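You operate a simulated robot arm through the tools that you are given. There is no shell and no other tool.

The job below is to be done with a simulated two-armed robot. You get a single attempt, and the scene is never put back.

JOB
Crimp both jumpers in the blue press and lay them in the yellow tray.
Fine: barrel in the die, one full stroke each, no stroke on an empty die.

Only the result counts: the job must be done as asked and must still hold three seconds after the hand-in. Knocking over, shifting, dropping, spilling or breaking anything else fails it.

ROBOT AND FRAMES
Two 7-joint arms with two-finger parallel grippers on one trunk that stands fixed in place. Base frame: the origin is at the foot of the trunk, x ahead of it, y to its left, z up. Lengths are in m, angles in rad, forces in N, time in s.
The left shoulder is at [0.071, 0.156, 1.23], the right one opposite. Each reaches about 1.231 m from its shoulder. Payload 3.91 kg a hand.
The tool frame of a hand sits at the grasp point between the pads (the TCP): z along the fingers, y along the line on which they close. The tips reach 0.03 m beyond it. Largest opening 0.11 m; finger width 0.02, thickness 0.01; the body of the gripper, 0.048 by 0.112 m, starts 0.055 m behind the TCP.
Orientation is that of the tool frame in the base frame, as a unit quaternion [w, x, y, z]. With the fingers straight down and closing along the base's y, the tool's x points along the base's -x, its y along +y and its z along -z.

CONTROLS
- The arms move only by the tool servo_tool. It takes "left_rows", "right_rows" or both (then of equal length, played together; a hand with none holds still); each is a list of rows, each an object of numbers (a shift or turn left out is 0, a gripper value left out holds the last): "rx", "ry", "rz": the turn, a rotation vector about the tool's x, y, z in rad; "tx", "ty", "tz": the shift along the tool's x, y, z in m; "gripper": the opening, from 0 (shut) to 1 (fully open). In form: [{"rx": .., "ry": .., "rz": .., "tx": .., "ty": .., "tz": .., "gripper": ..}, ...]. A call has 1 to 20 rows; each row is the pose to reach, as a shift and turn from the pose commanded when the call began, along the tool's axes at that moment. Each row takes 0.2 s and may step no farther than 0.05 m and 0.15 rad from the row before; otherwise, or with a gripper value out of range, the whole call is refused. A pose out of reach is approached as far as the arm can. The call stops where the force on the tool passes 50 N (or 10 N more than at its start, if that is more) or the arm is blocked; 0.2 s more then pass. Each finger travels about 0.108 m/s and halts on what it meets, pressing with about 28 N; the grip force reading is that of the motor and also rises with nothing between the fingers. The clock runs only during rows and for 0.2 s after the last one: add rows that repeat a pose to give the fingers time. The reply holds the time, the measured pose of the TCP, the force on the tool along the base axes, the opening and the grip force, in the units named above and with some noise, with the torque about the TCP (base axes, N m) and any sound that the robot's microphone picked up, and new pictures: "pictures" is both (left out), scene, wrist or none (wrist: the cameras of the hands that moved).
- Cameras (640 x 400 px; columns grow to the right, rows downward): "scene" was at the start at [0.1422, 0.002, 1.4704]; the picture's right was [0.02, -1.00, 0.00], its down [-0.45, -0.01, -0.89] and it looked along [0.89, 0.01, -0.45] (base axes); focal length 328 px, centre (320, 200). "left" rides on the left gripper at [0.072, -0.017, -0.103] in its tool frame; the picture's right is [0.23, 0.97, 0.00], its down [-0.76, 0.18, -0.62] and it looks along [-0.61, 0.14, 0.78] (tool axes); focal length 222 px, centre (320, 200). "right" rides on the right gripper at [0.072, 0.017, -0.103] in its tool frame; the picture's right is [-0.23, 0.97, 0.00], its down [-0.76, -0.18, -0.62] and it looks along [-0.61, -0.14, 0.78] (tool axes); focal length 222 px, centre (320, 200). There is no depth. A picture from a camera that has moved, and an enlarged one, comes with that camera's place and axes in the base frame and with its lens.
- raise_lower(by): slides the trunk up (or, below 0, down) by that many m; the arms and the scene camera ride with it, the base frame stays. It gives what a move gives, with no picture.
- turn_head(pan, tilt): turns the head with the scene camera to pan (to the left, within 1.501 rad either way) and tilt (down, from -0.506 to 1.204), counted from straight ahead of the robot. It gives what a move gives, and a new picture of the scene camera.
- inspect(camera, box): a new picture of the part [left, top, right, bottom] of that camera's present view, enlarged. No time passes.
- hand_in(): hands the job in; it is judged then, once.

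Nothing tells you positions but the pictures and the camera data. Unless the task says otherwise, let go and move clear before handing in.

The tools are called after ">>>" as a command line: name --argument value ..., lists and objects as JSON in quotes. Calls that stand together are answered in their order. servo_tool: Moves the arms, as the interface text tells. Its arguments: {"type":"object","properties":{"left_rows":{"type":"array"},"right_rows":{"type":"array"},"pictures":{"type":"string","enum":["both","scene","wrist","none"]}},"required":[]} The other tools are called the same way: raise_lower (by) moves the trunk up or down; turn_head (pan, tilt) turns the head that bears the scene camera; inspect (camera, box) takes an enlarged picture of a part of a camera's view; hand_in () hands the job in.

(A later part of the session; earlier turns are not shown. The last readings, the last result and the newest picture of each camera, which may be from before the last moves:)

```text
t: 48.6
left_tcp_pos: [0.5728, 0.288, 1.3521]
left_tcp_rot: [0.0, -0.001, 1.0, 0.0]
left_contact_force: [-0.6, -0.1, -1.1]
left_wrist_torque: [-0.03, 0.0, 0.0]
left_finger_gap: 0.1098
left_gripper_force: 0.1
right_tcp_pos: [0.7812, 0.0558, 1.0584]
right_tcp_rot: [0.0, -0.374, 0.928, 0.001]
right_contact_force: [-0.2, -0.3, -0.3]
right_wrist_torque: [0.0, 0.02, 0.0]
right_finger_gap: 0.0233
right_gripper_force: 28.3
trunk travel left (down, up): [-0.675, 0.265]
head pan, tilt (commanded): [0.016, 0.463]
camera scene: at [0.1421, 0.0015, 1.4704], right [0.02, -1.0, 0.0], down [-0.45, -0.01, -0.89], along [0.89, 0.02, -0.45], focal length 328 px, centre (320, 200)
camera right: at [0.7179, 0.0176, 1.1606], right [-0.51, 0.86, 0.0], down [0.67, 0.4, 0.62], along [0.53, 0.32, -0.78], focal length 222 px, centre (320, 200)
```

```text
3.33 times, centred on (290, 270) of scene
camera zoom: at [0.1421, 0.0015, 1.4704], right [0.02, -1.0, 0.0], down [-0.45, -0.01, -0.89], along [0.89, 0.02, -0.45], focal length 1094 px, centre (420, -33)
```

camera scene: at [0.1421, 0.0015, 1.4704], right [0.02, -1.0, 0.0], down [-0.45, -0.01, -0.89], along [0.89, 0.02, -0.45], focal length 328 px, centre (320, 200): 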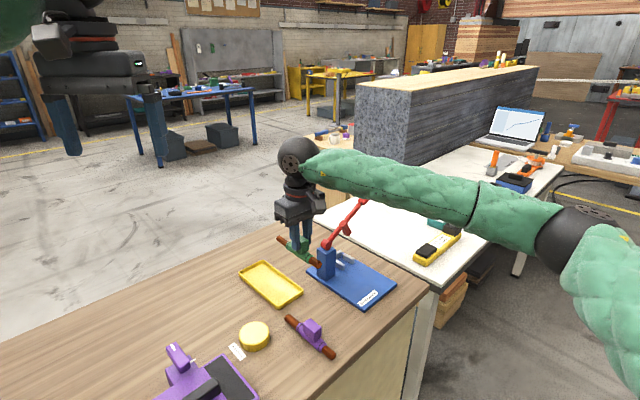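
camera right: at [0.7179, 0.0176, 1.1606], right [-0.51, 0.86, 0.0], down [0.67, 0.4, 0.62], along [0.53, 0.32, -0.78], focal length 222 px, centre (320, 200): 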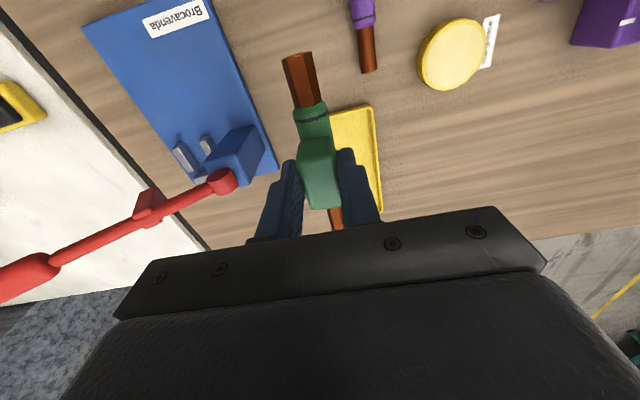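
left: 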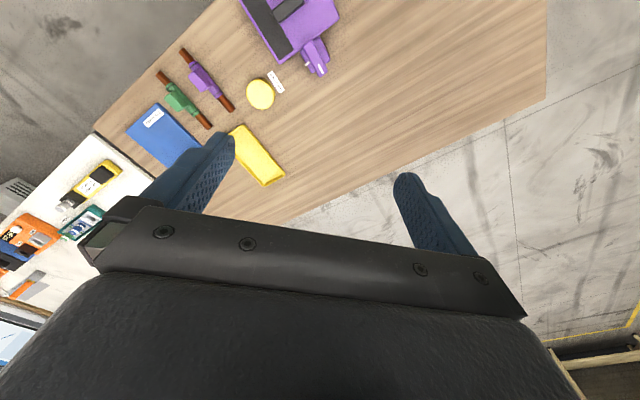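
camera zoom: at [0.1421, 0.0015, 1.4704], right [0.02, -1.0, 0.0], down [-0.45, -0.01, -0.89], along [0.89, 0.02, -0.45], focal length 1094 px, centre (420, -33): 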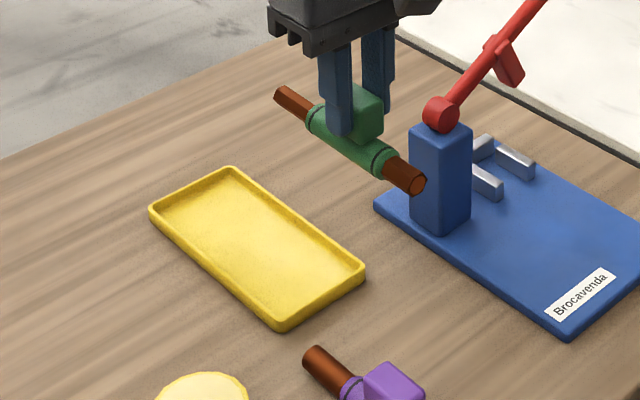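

The tray is refined to centre ≈ (0.858,0.154), about 188 × 88 mm. I'll bring the green jumper over the tray's right half and lower to just above the rim.

>>> servo_tool --right_rows '[{"tx": -0.036, "ty": -0.001, "gripper": 0.0}, {"tx": -0.072, "ty": -0.0024, "gripper": 0.0}, {"tx": -0.1087, "ty": -0.0024, "gripper": 0.0}, {"tx": -0.1087, "ty": -0.0024, "tz": 0.03, "gripper": 0.0}, {"tx": -0.1087, "ty": -0.0024, "tz": 0.065, "gripper": 0.0}, {"tx": -0.1087, "ty": -0.0024, "tz": 0.1, "gripper": 0.0}, {"tx": -0.1087, "ty": -0.0024, "tz": 0.11, "gripper": 0.0}, {"tx": -0.1087, "ty": -0.0024, "tz": 0.11, "gripper": 0.0}]' --pictures "both"

>>> inspect --camera "scene" --box '[220, 220, 340, 320]'

>>> inspect --camera "right" --box '[220, 20, 440, 240]'

```text
t: 50.4
left_tcp_pos: [0.574, 0.2872, 1.3518]
left_tcp_rot: [0.0, -0.001, 1.0, 0.0]
left_contact_force: [-1.1, 0.9, -0.1]
left_wrist_torque: [0.01, 0.01, 0.01]
left_finger_gap: 0.1101
left_gripper_force: 0.0
right_tcp_pos: [0.8614, 0.1292, 0.9489]
right_tcp_rot: [0.0, -0.374, 0.927, 0.001]
right_contact_force: [-0.6, 0.7, -1.1]
right_wrist_torque: [-0.01, 0.01, -0.03]
right_finger_gap: 0.0228
right_gripper_force: 28.1
trunk travel left (down, up): [-0.675, 0.265]
head pan, tilt (commanded): [0.016, 0.463]
camera scene: at [0.1424, 0.0025, 1.4704], right [0.02, -1.0, 0.0], down [-0.45, -0.01, -0.89], along [0.89, 0.01, -0.45], focal length 328 px, centre (320, 200)
camera right: at [0.7985, 0.0915, 1.052], right [-0.51, 0.86, 0.0], down [0.67, 0.4, 0.62], along [0.53, 0.32, -0.78], focal length 222 px, centre (320, 200)
```

scene: 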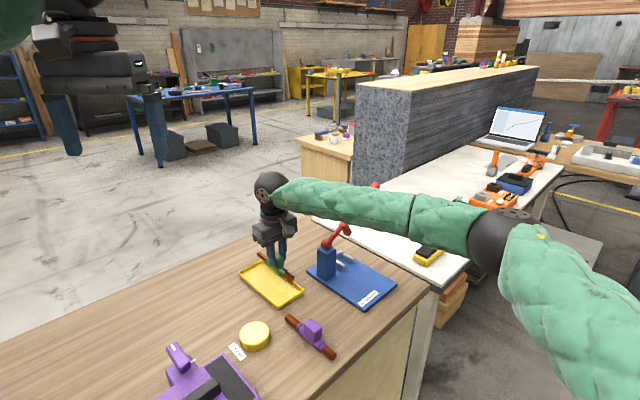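
right: 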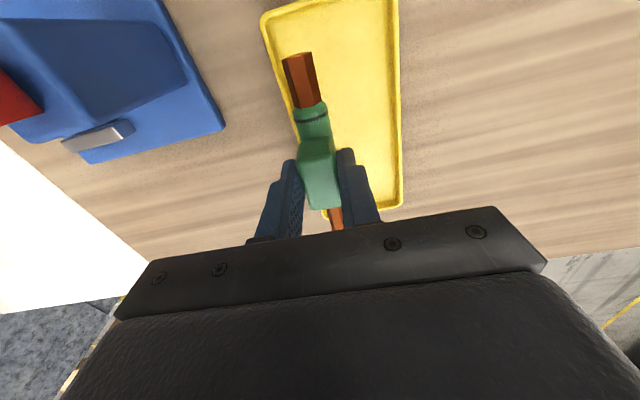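

```text
4.00 times, centred on (280, 270) of scene
camera zoom: at [0.1424, 0.0025, 1.4704], right [0.02, -1.0, 0.0], down [-0.45, -0.01, -0.89], along [0.89, 0.01, -0.45], focal length 1312 px, centre (480, -80)
```

zoom: 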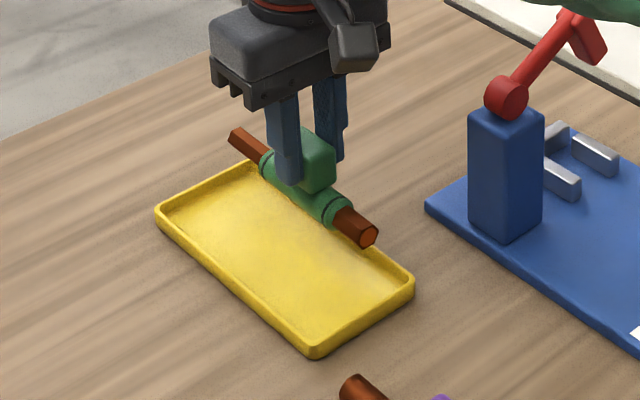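

```text
1.82 times, centred on (330, 130) of right
camera zoom: at [0.7985, 0.0915, 1.052], right [-0.51, 0.86, 0.0], down [0.67, 0.4, 0.62], along [0.53, 0.32, -0.78], focal length 404 px, centre (302, 327)
```

zoom: 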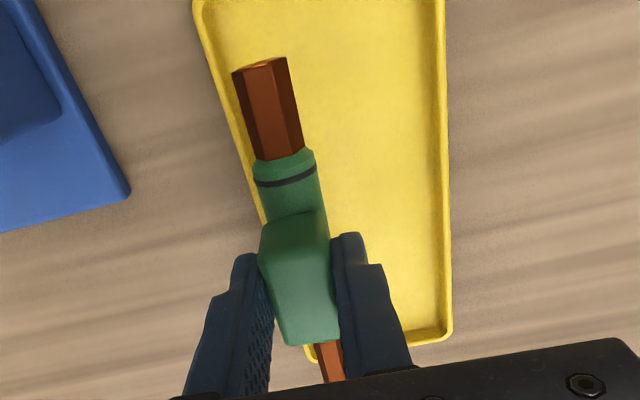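

The jumper lines up with the tray; I'll shift 2.5 mm toward the tray centre and lower in steps until it touches the tray floor.

>>> servo_tool --right_rows '[{"ty": 0.0025, "tz": 0.01, "gripper": 0.0}, {"ty": 0.0025, "tz": 0.02, "gripper": 0.0}, {"ty": 0.0025, "tz": 0.027, "gripper": 0.0}, {"ty": 0.0025, "tz": 0.03, "gripper": 0.0}, {"ty": 0.0025, "tz": 0.03, "gripper": 0.0}]' --pictures "both"

>>> inspect --camera "scene" --box '[220, 220, 340, 320]'

>>> inspect --camera "right" --box '[220, 20, 440, 240]'

```text
t: 51.6
left_tcp_pos: [0.5738, 0.2874, 1.3511]
left_tcp_rot: [0.0, -0.001, 1.0, 0.0]
left_contact_force: [-0.6, 0.4, 0.2]
left_wrist_torque: [-0.03, -0.01, -0.01]
left_finger_gap: 0.1098
left_gripper_force: 0.0
right_tcp_pos: [0.8609, 0.1321, 0.9187]
right_tcp_rot: [0.0, -0.374, 0.927, 0.001]
right_contact_force: [0.2, -0.4, -1.0]
right_wrist_torque: [0.01, -0.03, 0.01]
right_finger_gap: 0.023
right_gripper_force: 28.0
trunk travel left (down, up): [-0.675, 0.265]
head pan, tilt (commanded): [0.016, 0.463]
camera scene: at [0.1423, 0.0022, 1.4704], right [0.02, -1.0, 0.0], down [-0.45, -0.01, -0.89], along [0.89, 0.01, -0.45], focal length 328 px, centre (320, 200)
camera right: at [0.7977, 0.0948, 1.0218], right [-0.51, 0.86, 0.0], down [0.67, 0.4, 0.62], along [0.53, 0.32, -0.78], focal length 222 px, centre (320, 200)
```

scene: 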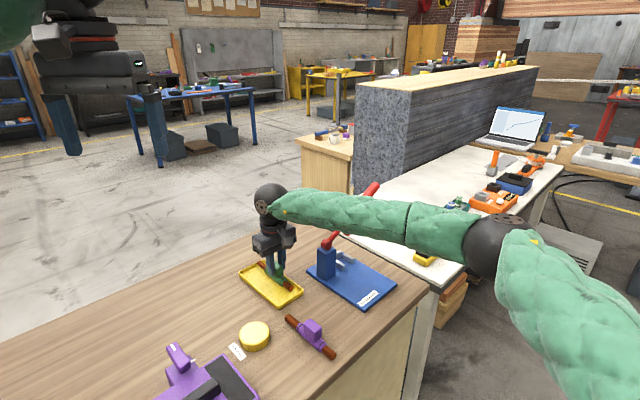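
right: 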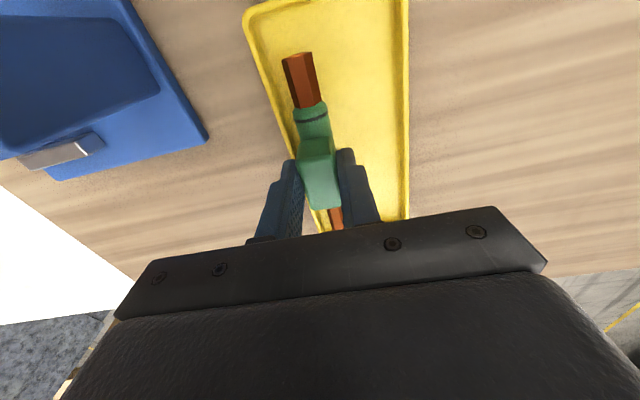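

```text
4.00 times, centred on (280, 270) of scene
camera zoom: at [0.1423, 0.0022, 1.4704], right [0.02, -1.0, 0.0], down [-0.45, -0.01, -0.89], along [0.89, 0.01, -0.45], focal length 1312 px, centre (480, -80)
```

zoom: 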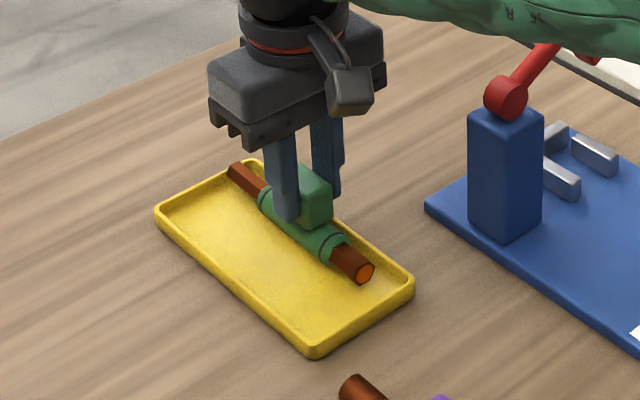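

```text
1.82 times, centred on (330, 130) of right
camera zoom: at [0.7977, 0.0948, 1.0218], right [-0.51, 0.86, 0.0], down [0.67, 0.4, 0.62], along [0.53, 0.32, -0.78], focal length 404 px, centre (302, 327)
```

zoom: 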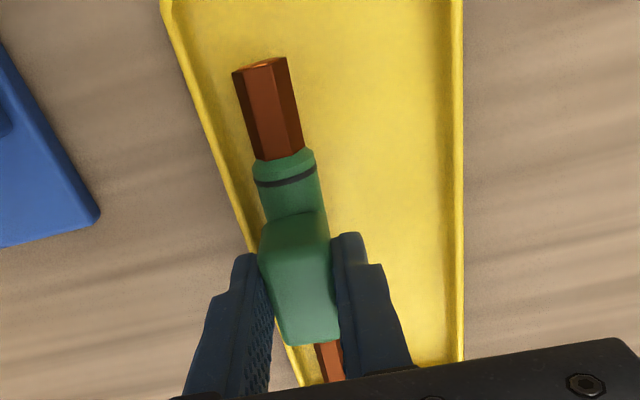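

>>> servo_tool --right_rows '[{"tz": 0.001, "gripper": 0.0}, {"tz": 0.002, "gripper": 0.0}, {"tz": 0.003, "gripper": 0.0}, {"tz": 0.003, "gripper": 0.0}]' --pictures "none"

```text
t: 52.6
left_tcp_pos: [0.5732, 0.2877, 1.3521]
left_tcp_rot: [0.0, -0.001, 1.0, 0.0]
left_contact_force: [0.5, 0.2, -0.3]
left_wrist_torque: [0.02, 0.0, 0.0]
left_finger_gap: 0.1099
left_gripper_force: 0.0
right_tcp_pos: [0.8623, 0.1323, 0.9159]
right_tcp_rot: [0.0, -0.373, 0.928, 0.001]
right_contact_force: [0.3, -0.4, -0.8]
right_wrist_torque: [0.0, 0.03, -0.01]
right_finger_gap: 0.0232
right_gripper_force: 28.0
trunk travel left (down, up): [-0.675, 0.265]
head pan, tilt (commanded): [0.016, 0.463]
```

>>> servo_tool --right_rows '[{"tz": 0.0007, "gripper": 0.0}, {"tz": 0.0014, "gripper": 0.0}, {"tz": 0.002, "gripper": 0.0}, {"tz": 0.002, "gripper": 0.0}]' --pictures "none"

```text
t: 53.6
left_tcp_pos: [0.5726, 0.288, 1.3524]
left_tcp_rot: [0.0, -0.001, 1.0, 0.0]
left_contact_force: [-1.0, -0.1, -1.0]
left_wrist_torque: [-0.01, 0.02, -0.01]
left_finger_gap: 0.1099
left_gripper_force: 0.1
right_tcp_pos: [0.8605, 0.1315, 0.914]
right_tcp_rot: [0.0, -0.374, 0.928, 0.001]
right_contact_force: [1.6, -0.5, 13.0]
right_wrist_torque: [-0.25, 0.14, -0.01]
right_finger_gap: 0.0229
right_gripper_force: 28.1
trunk travel left (down, up): [-0.675, 0.265]
head pan, tilt (commanded): [0.016, 0.463]
```

Touched the tray floor (13 N). Ease off 1 mm, release, and rise.

>>> servo_tool --right_rows '[{"tz": -0.001, "gripper": 0.0}, {"tz": -0.001, "gripper": 0.22}, {"tz": -0.001, "gripper": 0.26}, {"tz": -0.001, "gripper": 0.32}, {"tz": -0.001, "gripper": 0.4}, {"tz": -0.001, "gripper": 0.45}, {"tz": -0.02, "gripper": 0.45}, {"tz": -0.045, "gripper": 0.45}, {"tz": -0.08, "gripper": 0.45}, {"tz": -0.12, "gripper": 0.45}, {"tz": -0.15, "gripper": 0.45}]' --pictures "both"

>>> inspect --camera "scene" --box '[220, 220, 340, 320]'

>>> inspect --camera "right" --box '[220, 20, 440, 240]'

```text
t: 56.0
left_tcp_pos: [0.5726, 0.287, 1.3525]
left_tcp_rot: [0.0, -0.001, 1.0, -0.001]
left_contact_force: [-0.1, -0.2, -0.4]
left_wrist_torque: [0.02, -0.01, 0.0]
left_finger_gap: 0.1102
left_gripper_force: 0.1
right_tcp_pos: [0.8604, 0.1319, 1.0666]
right_tcp_rot: [-0.001, -0.375, 0.927, 0.0]
right_contact_force: [-0.1, 0.2, -0.4]
right_wrist_torque: [0.0, -0.02, -0.02]
right_finger_gap: 0.0495
right_gripper_force: 0.0
trunk travel left (down, up): [-0.675, 0.265]
head pan, tilt (commanded): [0.016, 0.463]
camera scene: at [0.1418, 0.0026, 1.4704], right [0.02, -1.0, 0.0], down [-0.45, -0.01, -0.89], along [0.89, 0.01, -0.45], focal length 328 px, centre (320, 200)
camera right: at [0.7964, 0.0948, 1.1693], right [-0.51, 0.86, 0.0], down [0.67, 0.4, 0.62], along [0.53, 0.32, -0.78], focal length 222 px, centre (320, 200)
```

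scene: 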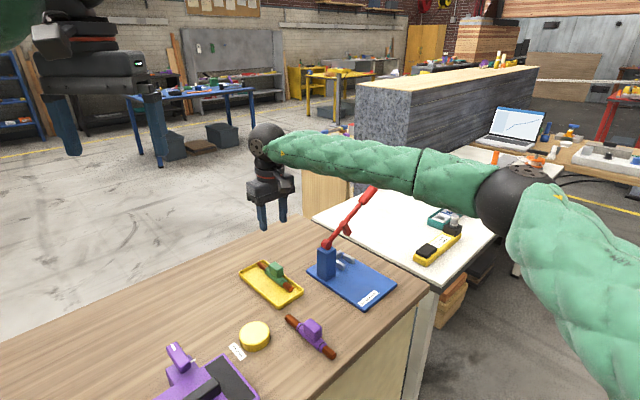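
right: 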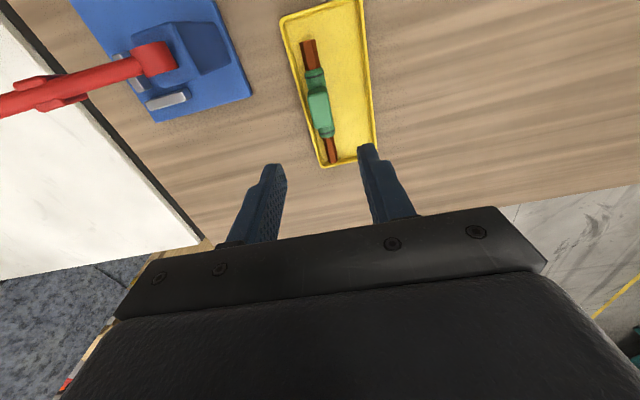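

```text
4.00 times, centred on (280, 270) of scene
camera zoom: at [0.1418, 0.0026, 1.4704], right [0.02, -1.0, 0.0], down [-0.45, -0.01, -0.89], along [0.89, 0.01, -0.45], focal length 1312 px, centre (480, -80)
```

zoom: 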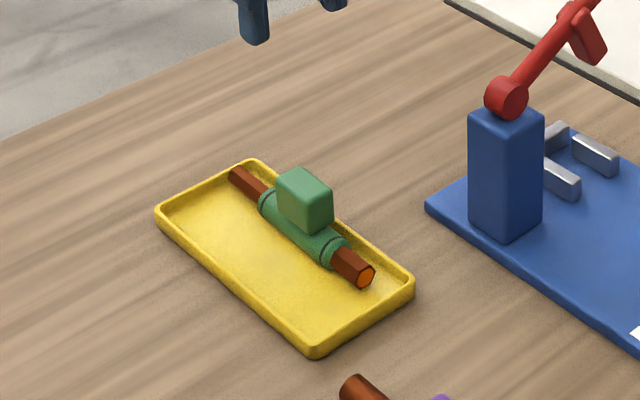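

```text
1.82 times, centred on (330, 130) of right
camera zoom: at [0.7964, 0.0948, 1.1693], right [-0.51, 0.86, 0.0], down [0.67, 0.4, 0.62], along [0.53, 0.32, -0.78], focal length 404 px, centre (302, 327)
```

zoom: 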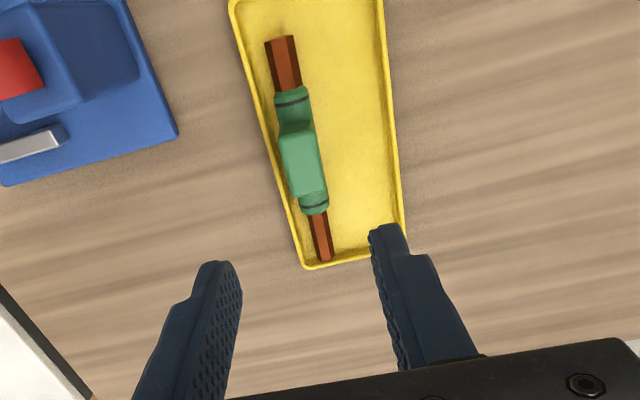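

Green sits flat in the tray with room left beside it. Now over to the purple jumper (block expected near (0.663,0.024)).

>>> servo_tool --right_rows '[{"tx": 0.035, "ty": 0.01, "tz": 0.0, "gripper": 0.5}, {"tx": 0.072, "ty": 0.02, "tz": 0.0, "gripper": 0.5}, {"tx": 0.109, "ty": 0.03, "tz": 0.005, "gripper": 0.5}, {"tx": 0.146, "ty": 0.04, "tz": 0.015, "gripper": 0.5}, {"tx": 0.182, "ty": 0.05, "tz": 0.025, "gripper": 0.55}, {"tx": 0.2168, "ty": 0.0601, "tz": 0.037, "gripper": 0.55}, {"tx": 0.2168, "ty": 0.0601, "tz": 0.037, "gripper": 0.55}]' --pictures "both"

>>> inspect --camera "right" --box '[240, 10, 400, 170]'

>>> inspect --camera "scene" --box '[270, 290, 360, 370]'

```text
t: 57.6
left_tcp_pos: [0.573, 0.2883, 1.3514]
left_tcp_rot: [-0.001, -0.001, 1.0, -0.001]
left_contact_force: [0.2, 0.6, -0.3]
left_wrist_torque: [0.02, 0.0, 0.03]
left_finger_gap: 0.11
left_gripper_force: 0.0
right_tcp_pos: [0.6634, 0.0279, 1.0273]
right_tcp_rot: [-0.001, -0.374, 0.927, 0.001]
right_contact_force: [-0.4, 1.1, -0.7]
right_wrist_torque: [-0.02, 0.0, 0.01]
right_finger_gap: 0.0605
right_gripper_force: 0.0
trunk travel left (down, up): [-0.675, 0.265]
head pan, tilt (commanded): [0.016, 0.463]
camera scene: at [0.1426, 0.003, 1.4703], right [0.02, -1.0, 0.0], down [-0.45, -0.01, -0.89], along [0.89, 0.01, -0.45], focal length 328 px, centre (320, 200)
camera right: at [0.5988, -0.0101, 1.1313], right [-0.51, 0.86, 0.0], down [0.67, 0.4, 0.62], along [0.53, 0.32, -0.78], focal length 222 px, centre (320, 200)
```

scene: 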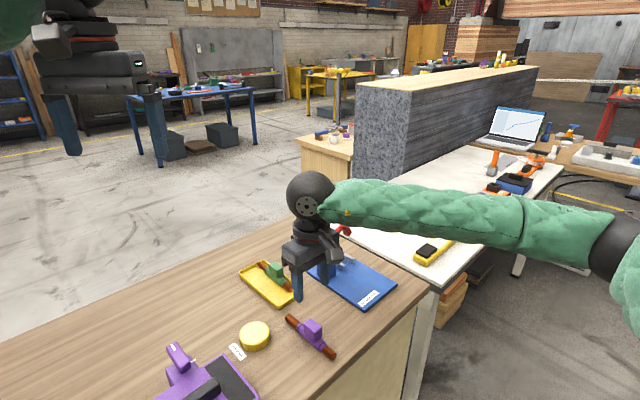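
right: 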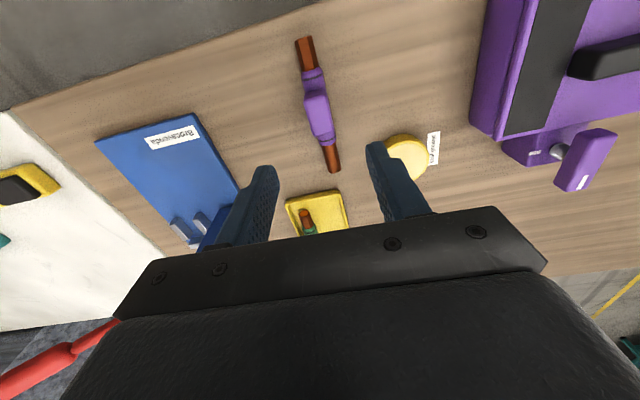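

```text
2.50 times, centred on (320, 90) of right
camera zoom: at [0.5988, -0.0101, 1.1313], right [-0.51, 0.86, 0.0], down [0.67, 0.4, 0.62], along [0.53, 0.32, -0.78], focal length 555 px, centre (320, 475)
```

zoom: 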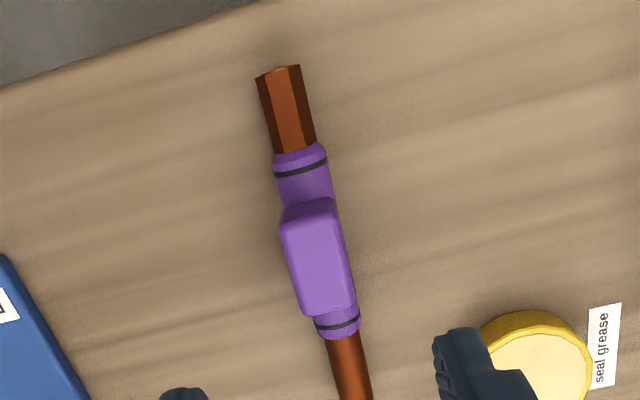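

```text
5.00 times, centred on (315, 330) of scene
camera zoom: at [0.1426, 0.003, 1.4703], right [0.02, -1.0, 0.0], down [-0.45, -0.01, -0.89], along [0.89, 0.01, -0.45], focal length 1640 px, centre (345, -450)
```

zoom: 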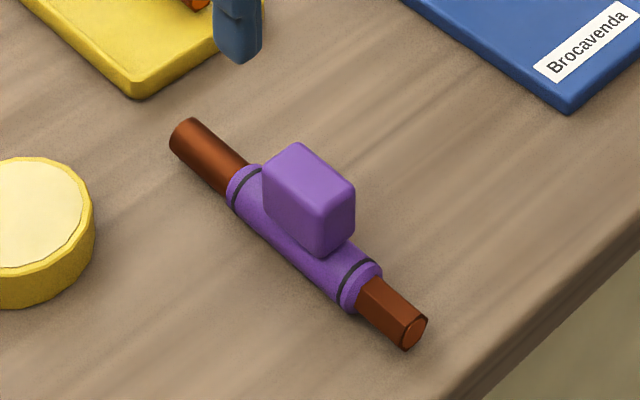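

The purple block is centred under the gripper (2 mm toward the hex end) and aligned in yaw. Descending to just above it.

>>> servo_tool --right_rows '[{"tx": 0.001, "tz": 0.03, "gripper": 0.55}, {"tx": 0.002, "tz": 0.062, "gripper": 0.55}, {"tx": 0.002, "tz": 0.09, "gripper": 0.55}, {"tx": 0.002, "tz": 0.09, "gripper": 0.55}]' --pictures "wrist"

>>> inspect --camera "right" --box '[240, 60, 400, 220]'

>>> inspect --camera "scene" --box '[270, 260, 370, 370]'

```text
t: 58.6
left_tcp_pos: [0.572, 0.2869, 1.3523]
left_tcp_rot: [0.0, -0.001, 1.0, 0.0]
left_contact_force: [-0.2, 0.1, -0.7]
left_wrist_torque: [-0.01, 0.03, 0.01]
left_finger_gap: 0.11
left_gripper_force: 0.0
right_tcp_pos: [0.6619, 0.0228, 0.9375]
right_tcp_rot: [0.0, -0.374, 0.928, 0.001]
right_contact_force: [0.0, 0.1, 0.6]
right_wrist_torque: [-0.02, 0.02, -0.01]
right_finger_gap: 0.0603
right_gripper_force: 0.1
trunk travel left (down, up): [-0.675, 0.265]
head pan, tilt (commanded): [0.016, 0.463]
camera right: at [0.5975, -0.0144, 1.0419], right [-0.51, 0.86, 0.0], down [0.67, 0.4, 0.62], along [0.53, 0.32, -0.78], focal length 222 px, centre (320, 200)
```

right: 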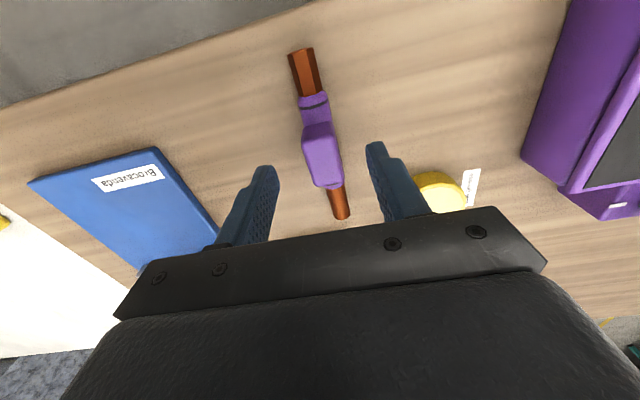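

```text
2.50 times, centred on (320, 140) of right
camera zoom: at [0.5975, -0.0144, 1.0419], right [-0.51, 0.86, 0.0], down [0.67, 0.4, 0.62], along [0.53, 0.32, -0.78], focal length 555 px, centre (320, 350)
```

zoom: 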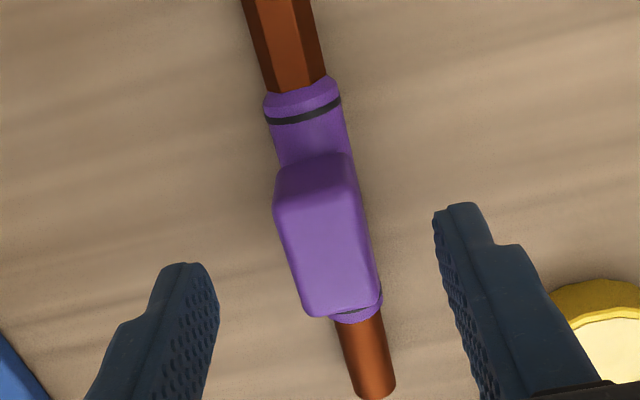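

```text
3.64 times, centred on (320, 315) of scene
camera zoom: at [0.142, 0.0024, 1.4704], right [0.02, -1.0, 0.0], down [-0.45, -0.01, -0.89], along [0.89, 0.01, -0.45], focal length 1193 px, centre (320, -218)
```

zoom: 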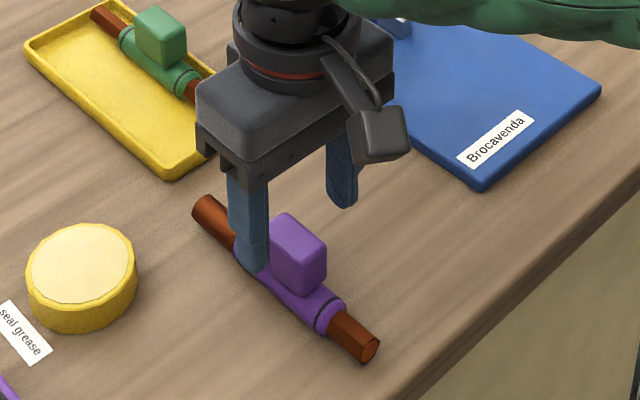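

Shift 2.5 mm across and 1.5 mm along, descend the last 26 mm, and close on the purple block.

>>> servo_tool --right_rows '[{"tx": 0.0015, "ty": 0.0025, "tz": 0.008, "gripper": 0.55}, {"tx": 0.0015, "ty": 0.0025, "tz": 0.018, "gripper": 0.55}, {"tx": 0.0015, "ty": 0.0025, "tz": 0.026, "gripper": 0.55}, {"tx": 0.0015, "ty": 0.0025, "tz": 0.026, "gripper": 0.55}]' --pictures "wrist"

>>> inspect --camera "right" --box '[240, 60, 400, 220]'

```text
t: 59.6
left_tcp_pos: [0.573, 0.2867, 1.3523]
left_tcp_rot: [0.001, 0.0, 1.0, 0.0]
left_contact_force: [-0.6, -0.5, -0.2]
left_wrist_torque: [-0.02, -0.01, 0.0]
left_finger_gap: 0.11
left_gripper_force: 0.1
right_tcp_pos: [0.6585, 0.0243, 0.911]
right_tcp_rot: [-0.001, -0.374, 0.928, 0.002]
right_contact_force: [0.6, -0.2, 0.5]
right_wrist_torque: [-0.02, 0.03, -0.01]
right_finger_gap: 0.0605
right_gripper_force: 0.0
trunk travel left (down, up): [-0.675, 0.265]
head pan, tilt (commanded): [0.016, 0.463]
camera right: at [0.5954, -0.014, 1.0151], right [-0.51, 0.86, 0.0], down [0.67, 0.4, 0.62], along [0.53, 0.32, -0.78], focal length 222 px, centre (320, 200)
```

right: 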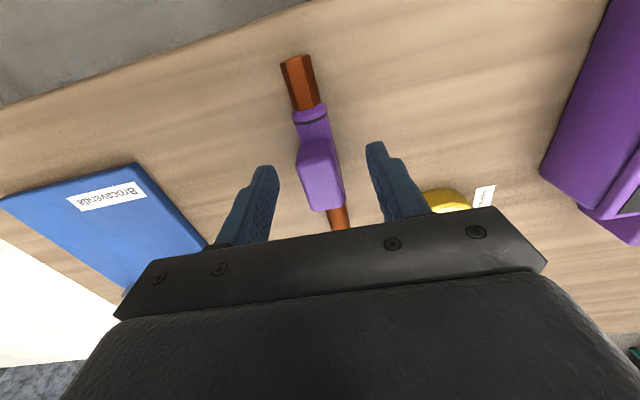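

```text
2.50 times, centred on (320, 140) of right
camera zoom: at [0.5954, -0.014, 1.0151], right [-0.51, 0.86, 0.0], down [0.67, 0.4, 0.62], along [0.53, 0.32, -0.78], focal length 555 px, centre (320, 350)
```

zoom: 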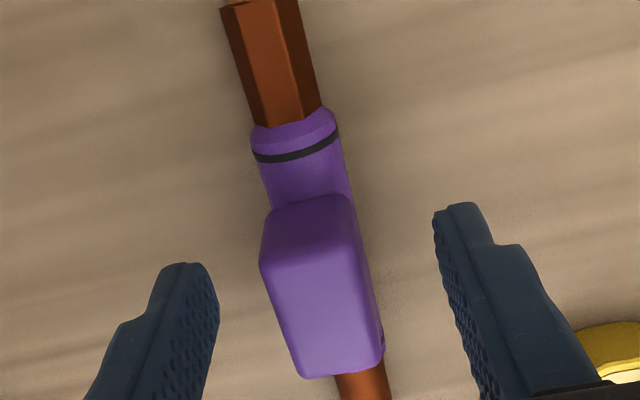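

>>> servo_tool --right_rows '[{"ty": 0.0012, "gripper": 0.4}, {"ty": 0.0012, "gripper": 0.3}, {"ty": 0.0012, "gripper": 0.2}, {"ty": 0.0012, "gripper": 0.1}, {"ty": 0.0012, "gripper": 0.0}, {"ty": 0.0012, "gripper": 0.0}]' --pictures "none"

>>> inspect --camera "right" --box '[240, 60, 400, 220]'

```text
t: 61.0
left_tcp_pos: [0.5733, 0.2878, 1.3517]
left_tcp_rot: [0.0, -0.001, 1.0, -0.001]
left_contact_force: [0.3, -0.2, -0.6]
left_wrist_torque: [0.02, 0.0, -0.01]
left_finger_gap: 0.1099
left_gripper_force: 0.0
right_tcp_pos: [0.6579, 0.0241, 0.9112]
right_tcp_rot: [0.0, -0.374, 0.927, 0.001]
right_contact_force: [0.3, 0.1, 1.6]
right_wrist_torque: [-0.01, 0.0, 0.03]
right_finger_gap: 0.023
right_gripper_force: 27.3
trunk travel left (down, up): [-0.675, 0.265]
head pan, tilt (commanded): [0.016, 0.463]
```

```text
2.50 times, centred on (320, 140) of right
camera zoom: at [0.5948, -0.013, 1.0148], right [-0.51, 0.86, 0.0], down [0.67, 0.4, 0.62], along [0.53, 0.32, -0.78], focal length 555 px, centre (320, 350)
```

zoom: 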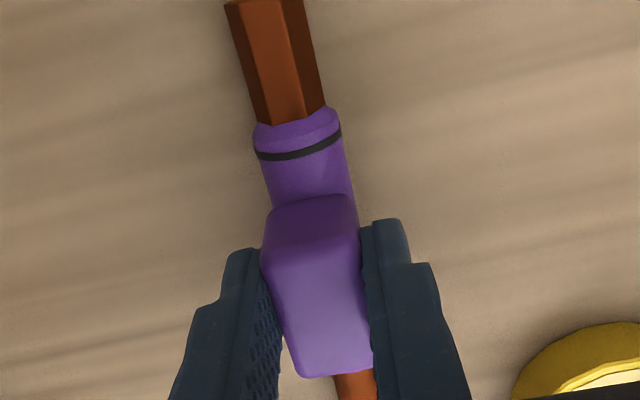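

Purple is gripped just like the green one was. I'll lift it and carry it to the same staging point in front of the die.

>>> servo_tool --right_rows '[{"tz": -0.01, "gripper": 0.0}, {"tz": -0.03, "gripper": 0.0}, {"tz": -0.05, "gripper": 0.0}, {"tz": -0.07, "gripper": 0.0}, {"tx": -0.002, "ty": -0.035, "tz": -0.07, "gripper": 0.0}, {"tx": -0.005, "ty": -0.075, "tz": -0.07, "gripper": 0.0}, {"tx": -0.008, "ty": -0.115, "tz": -0.07, "gripper": 0.0}, {"tx": -0.011, "ty": -0.155, "tz": -0.07, "gripper": 0.0}, {"tx": -0.014, "ty": -0.195, "tz": -0.07, "gripper": 0.0}, {"tx": -0.017, "ty": -0.23, "tz": -0.065, "gripper": 0.0}, {"tx": -0.0179, "ty": -0.2496, "tz": -0.064, "gripper": 0.0}, {"tx": -0.0179, "ty": -0.2496, "tz": -0.064, "gripper": 0.0}]' --pictures "both"

>>> inspect --camera "scene" --box '[310, 200, 410, 290]'

>>> inspect --camera "right" --box '[240, 100, 400, 240]'

```text
t: 63.6
left_tcp_pos: [0.5732, 0.2873, 1.3508]
left_tcp_rot: [0.0, -0.001, 1.0, 0.001]
left_contact_force: [-0.2, 0.8, 0.2]
left_wrist_torque: [-0.01, 0.01, -0.05]
left_finger_gap: 0.1097
left_gripper_force: 0.0
right_tcp_pos: [0.8464, -0.1407, 0.9743]
right_tcp_rot: [0.0, -0.374, 0.928, 0.0]
right_contact_force: [-0.4, 0.6, -0.2]
right_wrist_torque: [-0.03, 0.06, 0.02]
right_finger_gap: 0.0233
right_gripper_force: 28.3
trunk travel left (down, up): [-0.675, 0.265]
head pan, tilt (commanded): [0.016, 0.463]
camera scene: at [0.1422, 0.0022, 1.4704], right [0.02, -1.0, 0.0], down [-0.45, -0.01, -0.89], along [0.89, 0.01, -0.45], focal length 328 px, centre (320, 200)
camera right: at [0.7813, -0.1786, 1.0772], right [-0.51, 0.86, 0.0], down [0.67, 0.4, 0.62], along [0.53, 0.32, -0.78], focal length 222 px, centre (320, 200)
```

scene: 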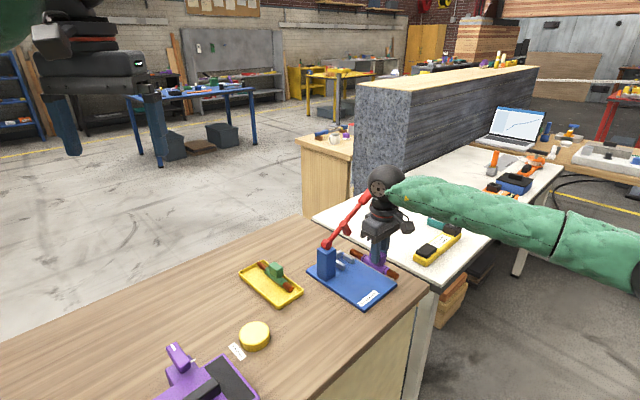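
right: 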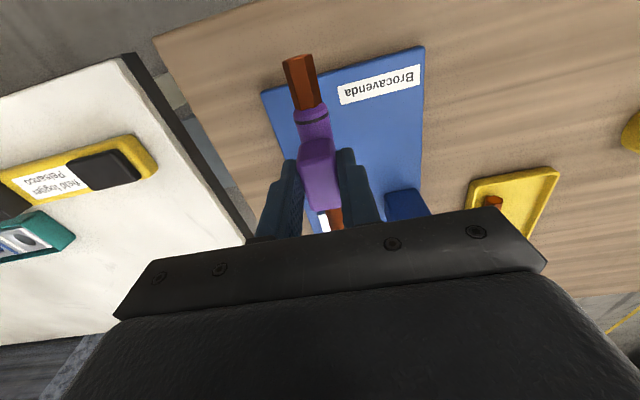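

```text
4.44 times, centred on (360, 245) of scene
camera zoom: at [0.1422, 0.0022, 1.4704], right [0.02, -1.0, 0.0], down [-0.45, -0.01, -0.89], along [0.89, 0.01, -0.45], focal length 1458 px, centre (142, 0)
```

zoom: 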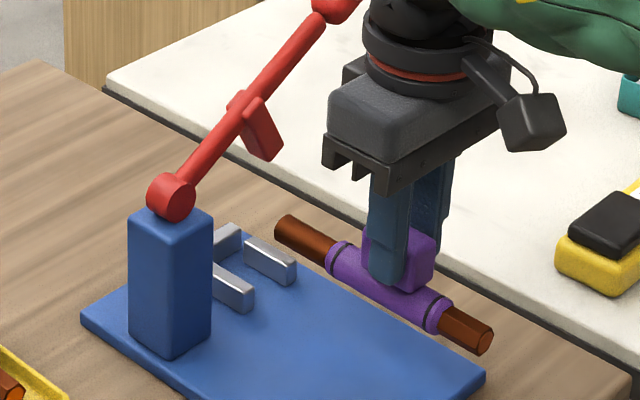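

```text
2.86 times, centred on (320, 170) of right
camera zoom: at [0.7813, -0.1786, 1.0772], right [-0.51, 0.86, 0.0], down [0.67, 0.4, 0.62], along [0.53, 0.32, -0.78], focal length 635 px, centre (320, 286)
```

zoom: 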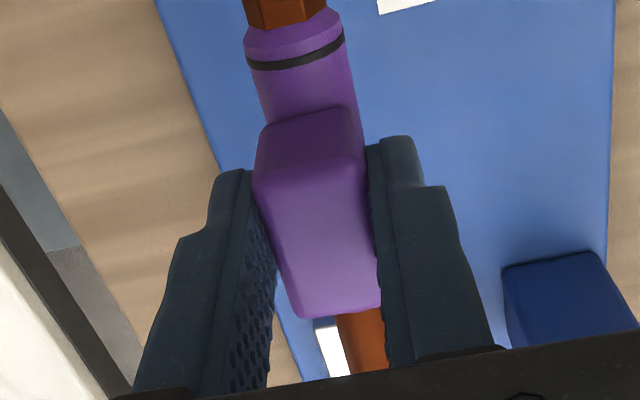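

Compared with the green at the same point, the purple is ~4.5 mm further forward, so I'll slide 48.5 mm instead of 53 mm to end at the same depth.

>>> servo_tool --right_rows '[{"tx": 0.0, "tz": 0.01, "gripper": 0.0}, {"tx": -0.015, "tz": 0.01, "gripper": 0.0}, {"tx": -0.03, "tz": 0.01, "gripper": 0.0}, {"tx": -0.042, "tz": 0.01, "gripper": 0.0}, {"tx": -0.0485, "tz": 0.01, "gripper": 0.0}, {"tx": -0.0485, "tz": 0.01, "gripper": 0.0}]' --pictures "both"

>>> inspect --camera "scene" --box '[310, 200, 410, 290]'

>>> inspect --camera "right" --box '[240, 100, 400, 240]'

```text
t: 65.0
left_tcp_pos: [0.5739, 0.2868, 1.3511]
left_tcp_rot: [-0.001, -0.001, 1.0, 0.0]
left_contact_force: [-0.5, -0.8, -0.2]
left_wrist_torque: [0.0, 0.0, -0.01]
left_finger_gap: 0.1099
left_gripper_force: 0.0
right_tcp_pos: [0.8792, -0.1078, 0.9636]
right_tcp_rot: [-0.001, -0.374, 0.928, 0.001]
right_contact_force: [0.2, 0.3, -0.9]
right_wrist_torque: [0.03, 0.0, 0.0]
right_finger_gap: 0.0231
right_gripper_force: 27.9
trunk travel left (down, up): [-0.675, 0.265]
head pan, tilt (commanded): [0.016, 0.463]
camera scene: at [0.1422, 0.0019, 1.4704], right [0.02, -1.0, 0.0], down [-0.45, -0.01, -0.89], along [0.89, 0.01, -0.45], focal length 328 px, centre (320, 200)
camera right: at [0.8151, -0.1453, 1.0676], right [-0.51, 0.86, 0.0], down [0.67, 0.4, 0.62], along [0.53, 0.32, -0.78], focal length 222 px, centre (320, 200)
```

scene: 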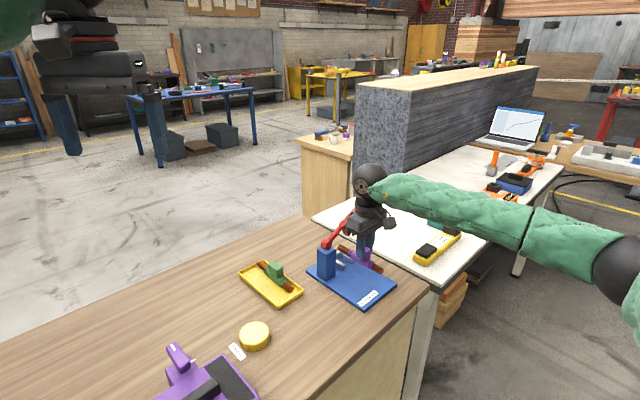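
right: 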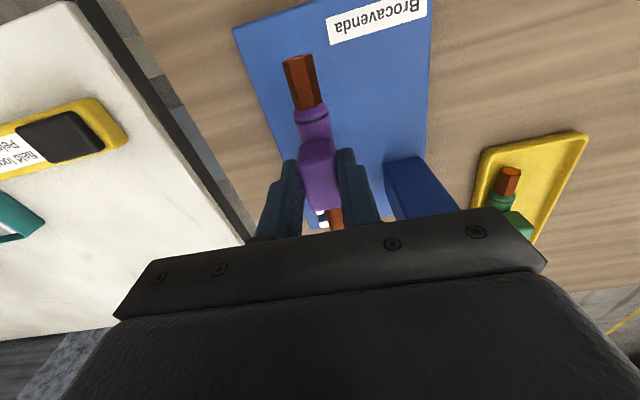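

```text
4.44 times, centred on (360, 245) of scene
camera zoom: at [0.1422, 0.0019, 1.4704], right [0.02, -1.0, 0.0], down [-0.45, -0.01, -0.89], along [0.89, 0.01, -0.45], focal length 1458 px, centre (142, 0)
```

zoom: 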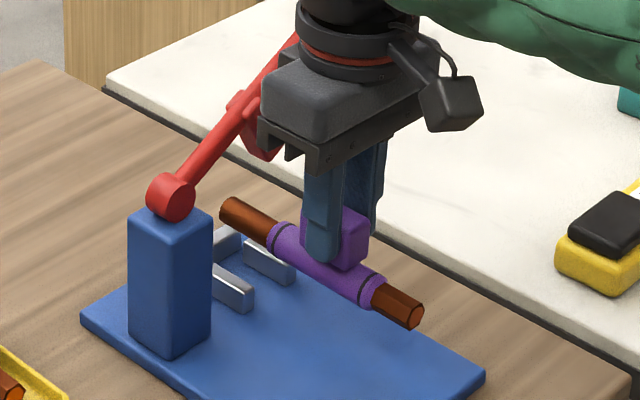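

```text
2.86 times, centred on (320, 170) of right
camera zoom: at [0.8151, -0.1453, 1.0676], right [-0.51, 0.86, 0.0], down [0.67, 0.4, 0.62], along [0.53, 0.32, -0.78], focal length 635 px, centre (320, 286)
```

zoom: 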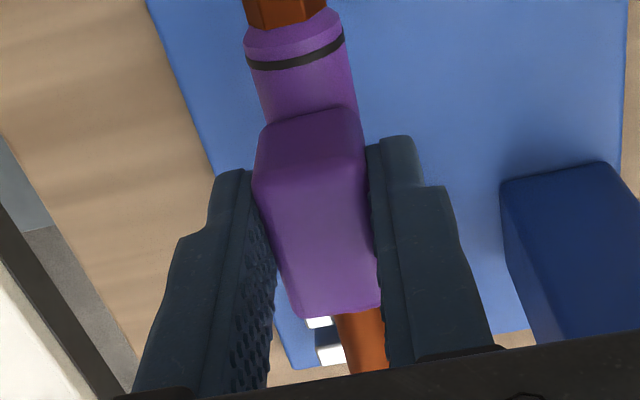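

Purple sits about 2 mm short of where green was; I'll add 2 mm forward and lower most of the way.

>>> servo_tool --right_rows '[{"tx": -0.002, "tz": 0.008, "gripper": 0.0}, {"tx": -0.002, "tz": 0.018, "gripper": 0.0}, {"tx": -0.002, "tz": 0.027, "gripper": 0.0}, {"tx": -0.002, "tz": 0.034, "gripper": 0.0}, {"tx": -0.002, "tz": 0.034, "gripper": 0.0}]' --pictures "both"

>>> inspect --camera "scene" --box '[335, 240, 385, 290]'

>>> inspect --camera "right" --box '[290, 160, 370, 235]'

```text
t: 66.2
left_tcp_pos: [0.5732, 0.2869, 1.352]
left_tcp_rot: [0.0, -0.001, 1.0, -0.001]
left_contact_force: [0.3, -0.8, 0.0]
left_wrist_torque: [0.0, -0.04, 0.01]
left_finger_gap: 0.1097
left_gripper_force: 0.1
right_tcp_pos: [0.8826, -0.1068, 0.9309]
right_tcp_rot: [-0.001, -0.373, 0.928, 0.001]
right_contact_force: [-0.1, 0.0, -1.0]
right_wrist_torque: [0.03, 0.03, -0.01]
right_finger_gap: 0.0231
right_gripper_force: 28.6
trunk travel left (down, up): [-0.675, 0.265]
head pan, tilt (commanded): [0.016, 0.463]
camera scene: at [0.1422, 0.0021, 1.4704], right [0.02, -1.0, 0.0], down [-0.45, -0.01, -0.89], along [0.89, 0.01, -0.45], focal length 328 px, centre (320, 200)
camera right: at [0.817, -0.1444, 1.0334], right [-0.51, 0.86, 0.0], down [0.67, 0.4, 0.62], along [0.53, 0.32, -0.78], focal length 222 px, centre (320, 200)
```

scene: 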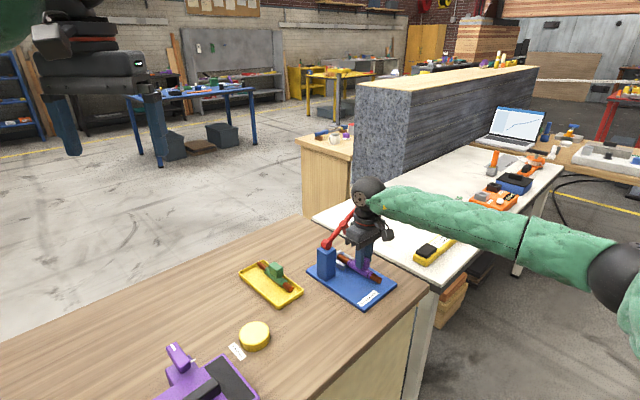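
right: 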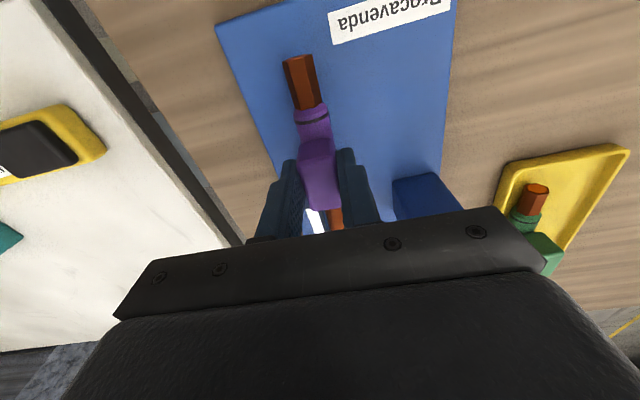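

```text
8.00 times, centred on (360, 265) of scene
camera zoom: at [0.1422, 0.0021, 1.4704], right [0.02, -1.0, 0.0], down [-0.45, -0.01, -0.89], along [0.89, 0.01, -0.45], focal length 2625 px, centre (0, -320)
```

zoom: 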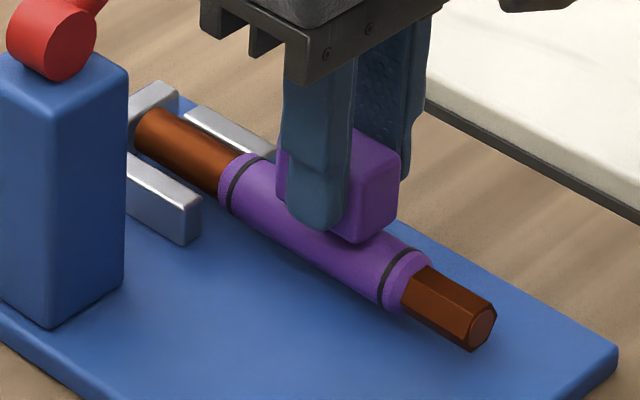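

```text
5.33 times, centred on (330, 198) of right
camera zoom: at [0.817, -0.1444, 1.0334], right [-0.51, 0.86, 0.0], down [0.67, 0.4, 0.62], along [0.53, 0.32, -0.78], focal length 1185 px, centre (267, 213)
```

zoom: 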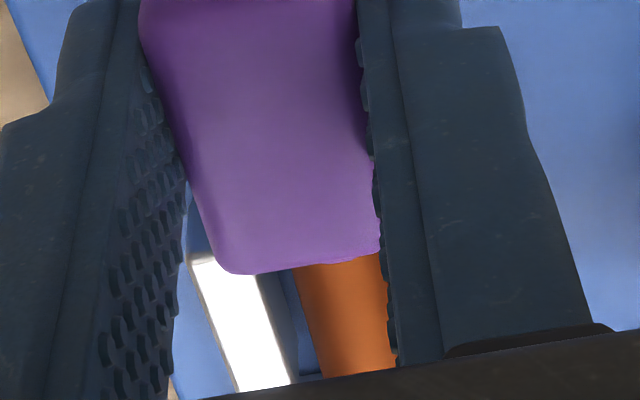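

The position matches the green's almost pixel for pixel. Lower to contact in small steps.

>>> servo_tool --right_rows '[{"tz": 0.002, "gripper": 0.0}, {"tz": 0.004, "gripper": 0.0}, {"tz": 0.006, "gripper": 0.0}, {"tz": 0.006, "gripper": 0.0}]' --pictures "none"

>>> servo_tool --right_rows '[{"tz": 0.001, "gripper": 0.0}, {"tz": 0.002, "gripper": 0.0}, {"tz": 0.002, "gripper": 0.0}]' --pictures "none"

```text
t: 67.2
left_tcp_pos: [0.5737, 0.2871, 1.3519]
left_tcp_rot: [0.0, -0.001, 1.0, 0.0]
left_contact_force: [0.1, 0.4, 0.4]
left_wrist_torque: [0.03, 0.01, 0.0]
left_finger_gap: 0.1099
left_gripper_force: 0.0
right_tcp_pos: [0.8798, -0.1067, 0.9239]
right_tcp_rot: [0.0, -0.373, 0.928, 0.001]
right_contact_force: [-0.4, 0.2, -1.5]
right_wrist_torque: [0.02, 0.02, 0.0]
right_finger_gap: 0.0232
right_gripper_force: 28.4
trunk travel left (down, up): [-0.675, 0.265]
head pan, tilt (commanded): [0.016, 0.463]
```

```text
t: 68.0
left_tcp_pos: [0.5728, 0.2873, 1.3514]
left_tcp_rot: [0.0, 0.0, 1.0, 0.0]
left_contact_force: [0.4, 0.4, -0.3]
left_wrist_torque: [-0.02, -0.02, -0.01]
left_finger_gap: 0.11
left_gripper_force: 0.0
right_tcp_pos: [0.8793, -0.1078, 0.9235]
right_tcp_rot: [0.001, -0.374, 0.927, 0.001]
right_contact_force: [1.4, -0.6, 10.5]
right_wrist_torque: [-0.25, 0.14, 0.05]
right_finger_gap: 0.0228
right_gripper_force: 28.7
trunk travel left (down, up): [-0.675, 0.265]
head pan, tilt (commanded): [0.016, 0.463]
```

Contact (10.5 N). Ease off 1 mm and release the purple jumper in the die.

>>> servo_tool --right_rows '[{"tz": -0.001, "gripper": 0.0}, {"tz": -0.001, "gripper": 0.22}, {"tz": -0.001, "gripper": 0.26}, {"tz": -0.001, "gripper": 0.32}, {"tz": -0.001, "gripper": 0.42}, {"tz": -0.001, "gripper": 0.5}, {"tz": -0.001, "gripper": 0.5}]' --pictures "both"

>>> inspect --camera "scene" --box '[335, 240, 385, 290]'

>>> inspect --camera "right" --box '[240, 100, 400, 240]'

```text
t: 69.6
left_tcp_pos: [0.5729, 0.2874, 1.3513]
left_tcp_rot: [0.0, -0.001, 1.0, 0.0]
left_contact_force: [-0.6, -0.1, 0.9]
left_wrist_torque: [-0.01, 0.0, 0.01]
left_finger_gap: 0.1098
left_gripper_force: 0.0
right_tcp_pos: [0.8807, -0.1078, 0.9238]
right_tcp_rot: [0.0, -0.374, 0.928, 0.001]
right_contact_force: [-0.8, -0.6, -0.4]
right_wrist_torque: [0.01, -0.03, -0.01]
right_finger_gap: 0.0549
right_gripper_force: 0.0
trunk travel left (down, up): [-0.675, 0.265]
head pan, tilt (commanded): [0.016, 0.463]
camera scene: at [0.1422, 0.0021, 1.4704], right [0.02, -1.0, 0.0], down [-0.45, -0.01, -0.89], along [0.89, 0.01, -0.45], focal length 328 px, centre (320, 200)
camera right: at [0.8169, -0.1445, 1.0266], right [-0.51, 0.86, 0.0], down [0.67, 0.4, 0.62], along [0.53, 0.32, -0.78], focal length 222 px, centre (320, 200)
```

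scene: 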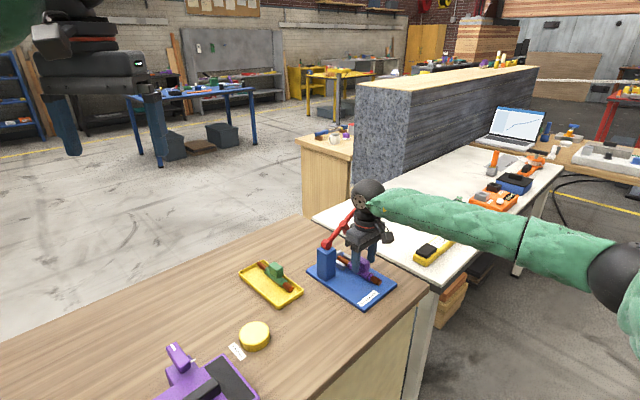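
right: 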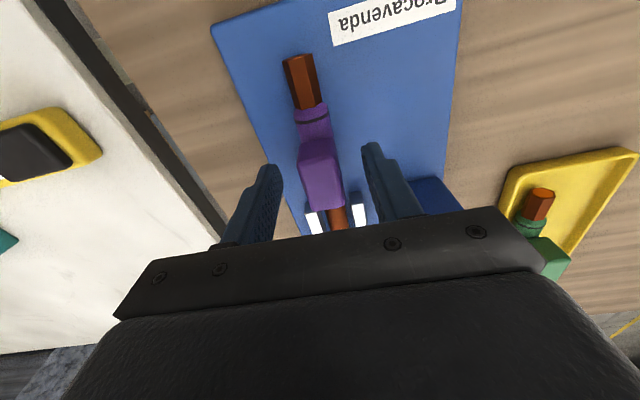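

```text
8.00 times, centred on (360, 265) of scene
camera zoom: at [0.1422, 0.0021, 1.4704], right [0.02, -1.0, 0.0], down [-0.45, -0.01, -0.89], along [0.89, 0.01, -0.45], focal length 2625 px, centre (0, -320)
```

zoom: 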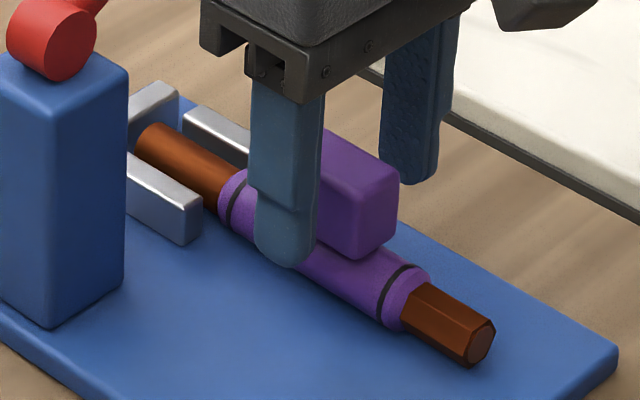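

```text
2.86 times, centred on (320, 170) of right
camera zoom: at [0.8169, -0.1445, 1.0266], right [-0.51, 0.86, 0.0], down [0.67, 0.4, 0.62], along [0.53, 0.32, -0.78], focal length 635 px, centre (320, 286)
```

zoom: 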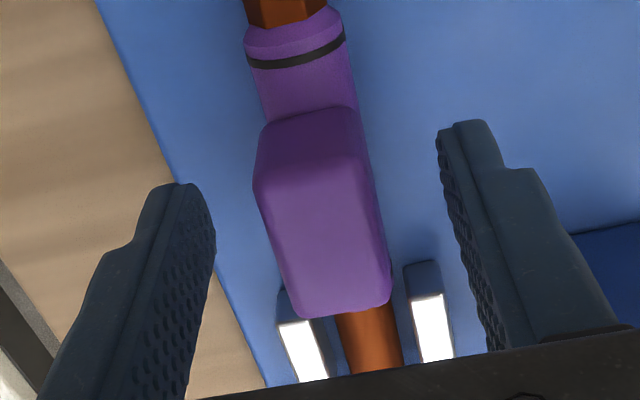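

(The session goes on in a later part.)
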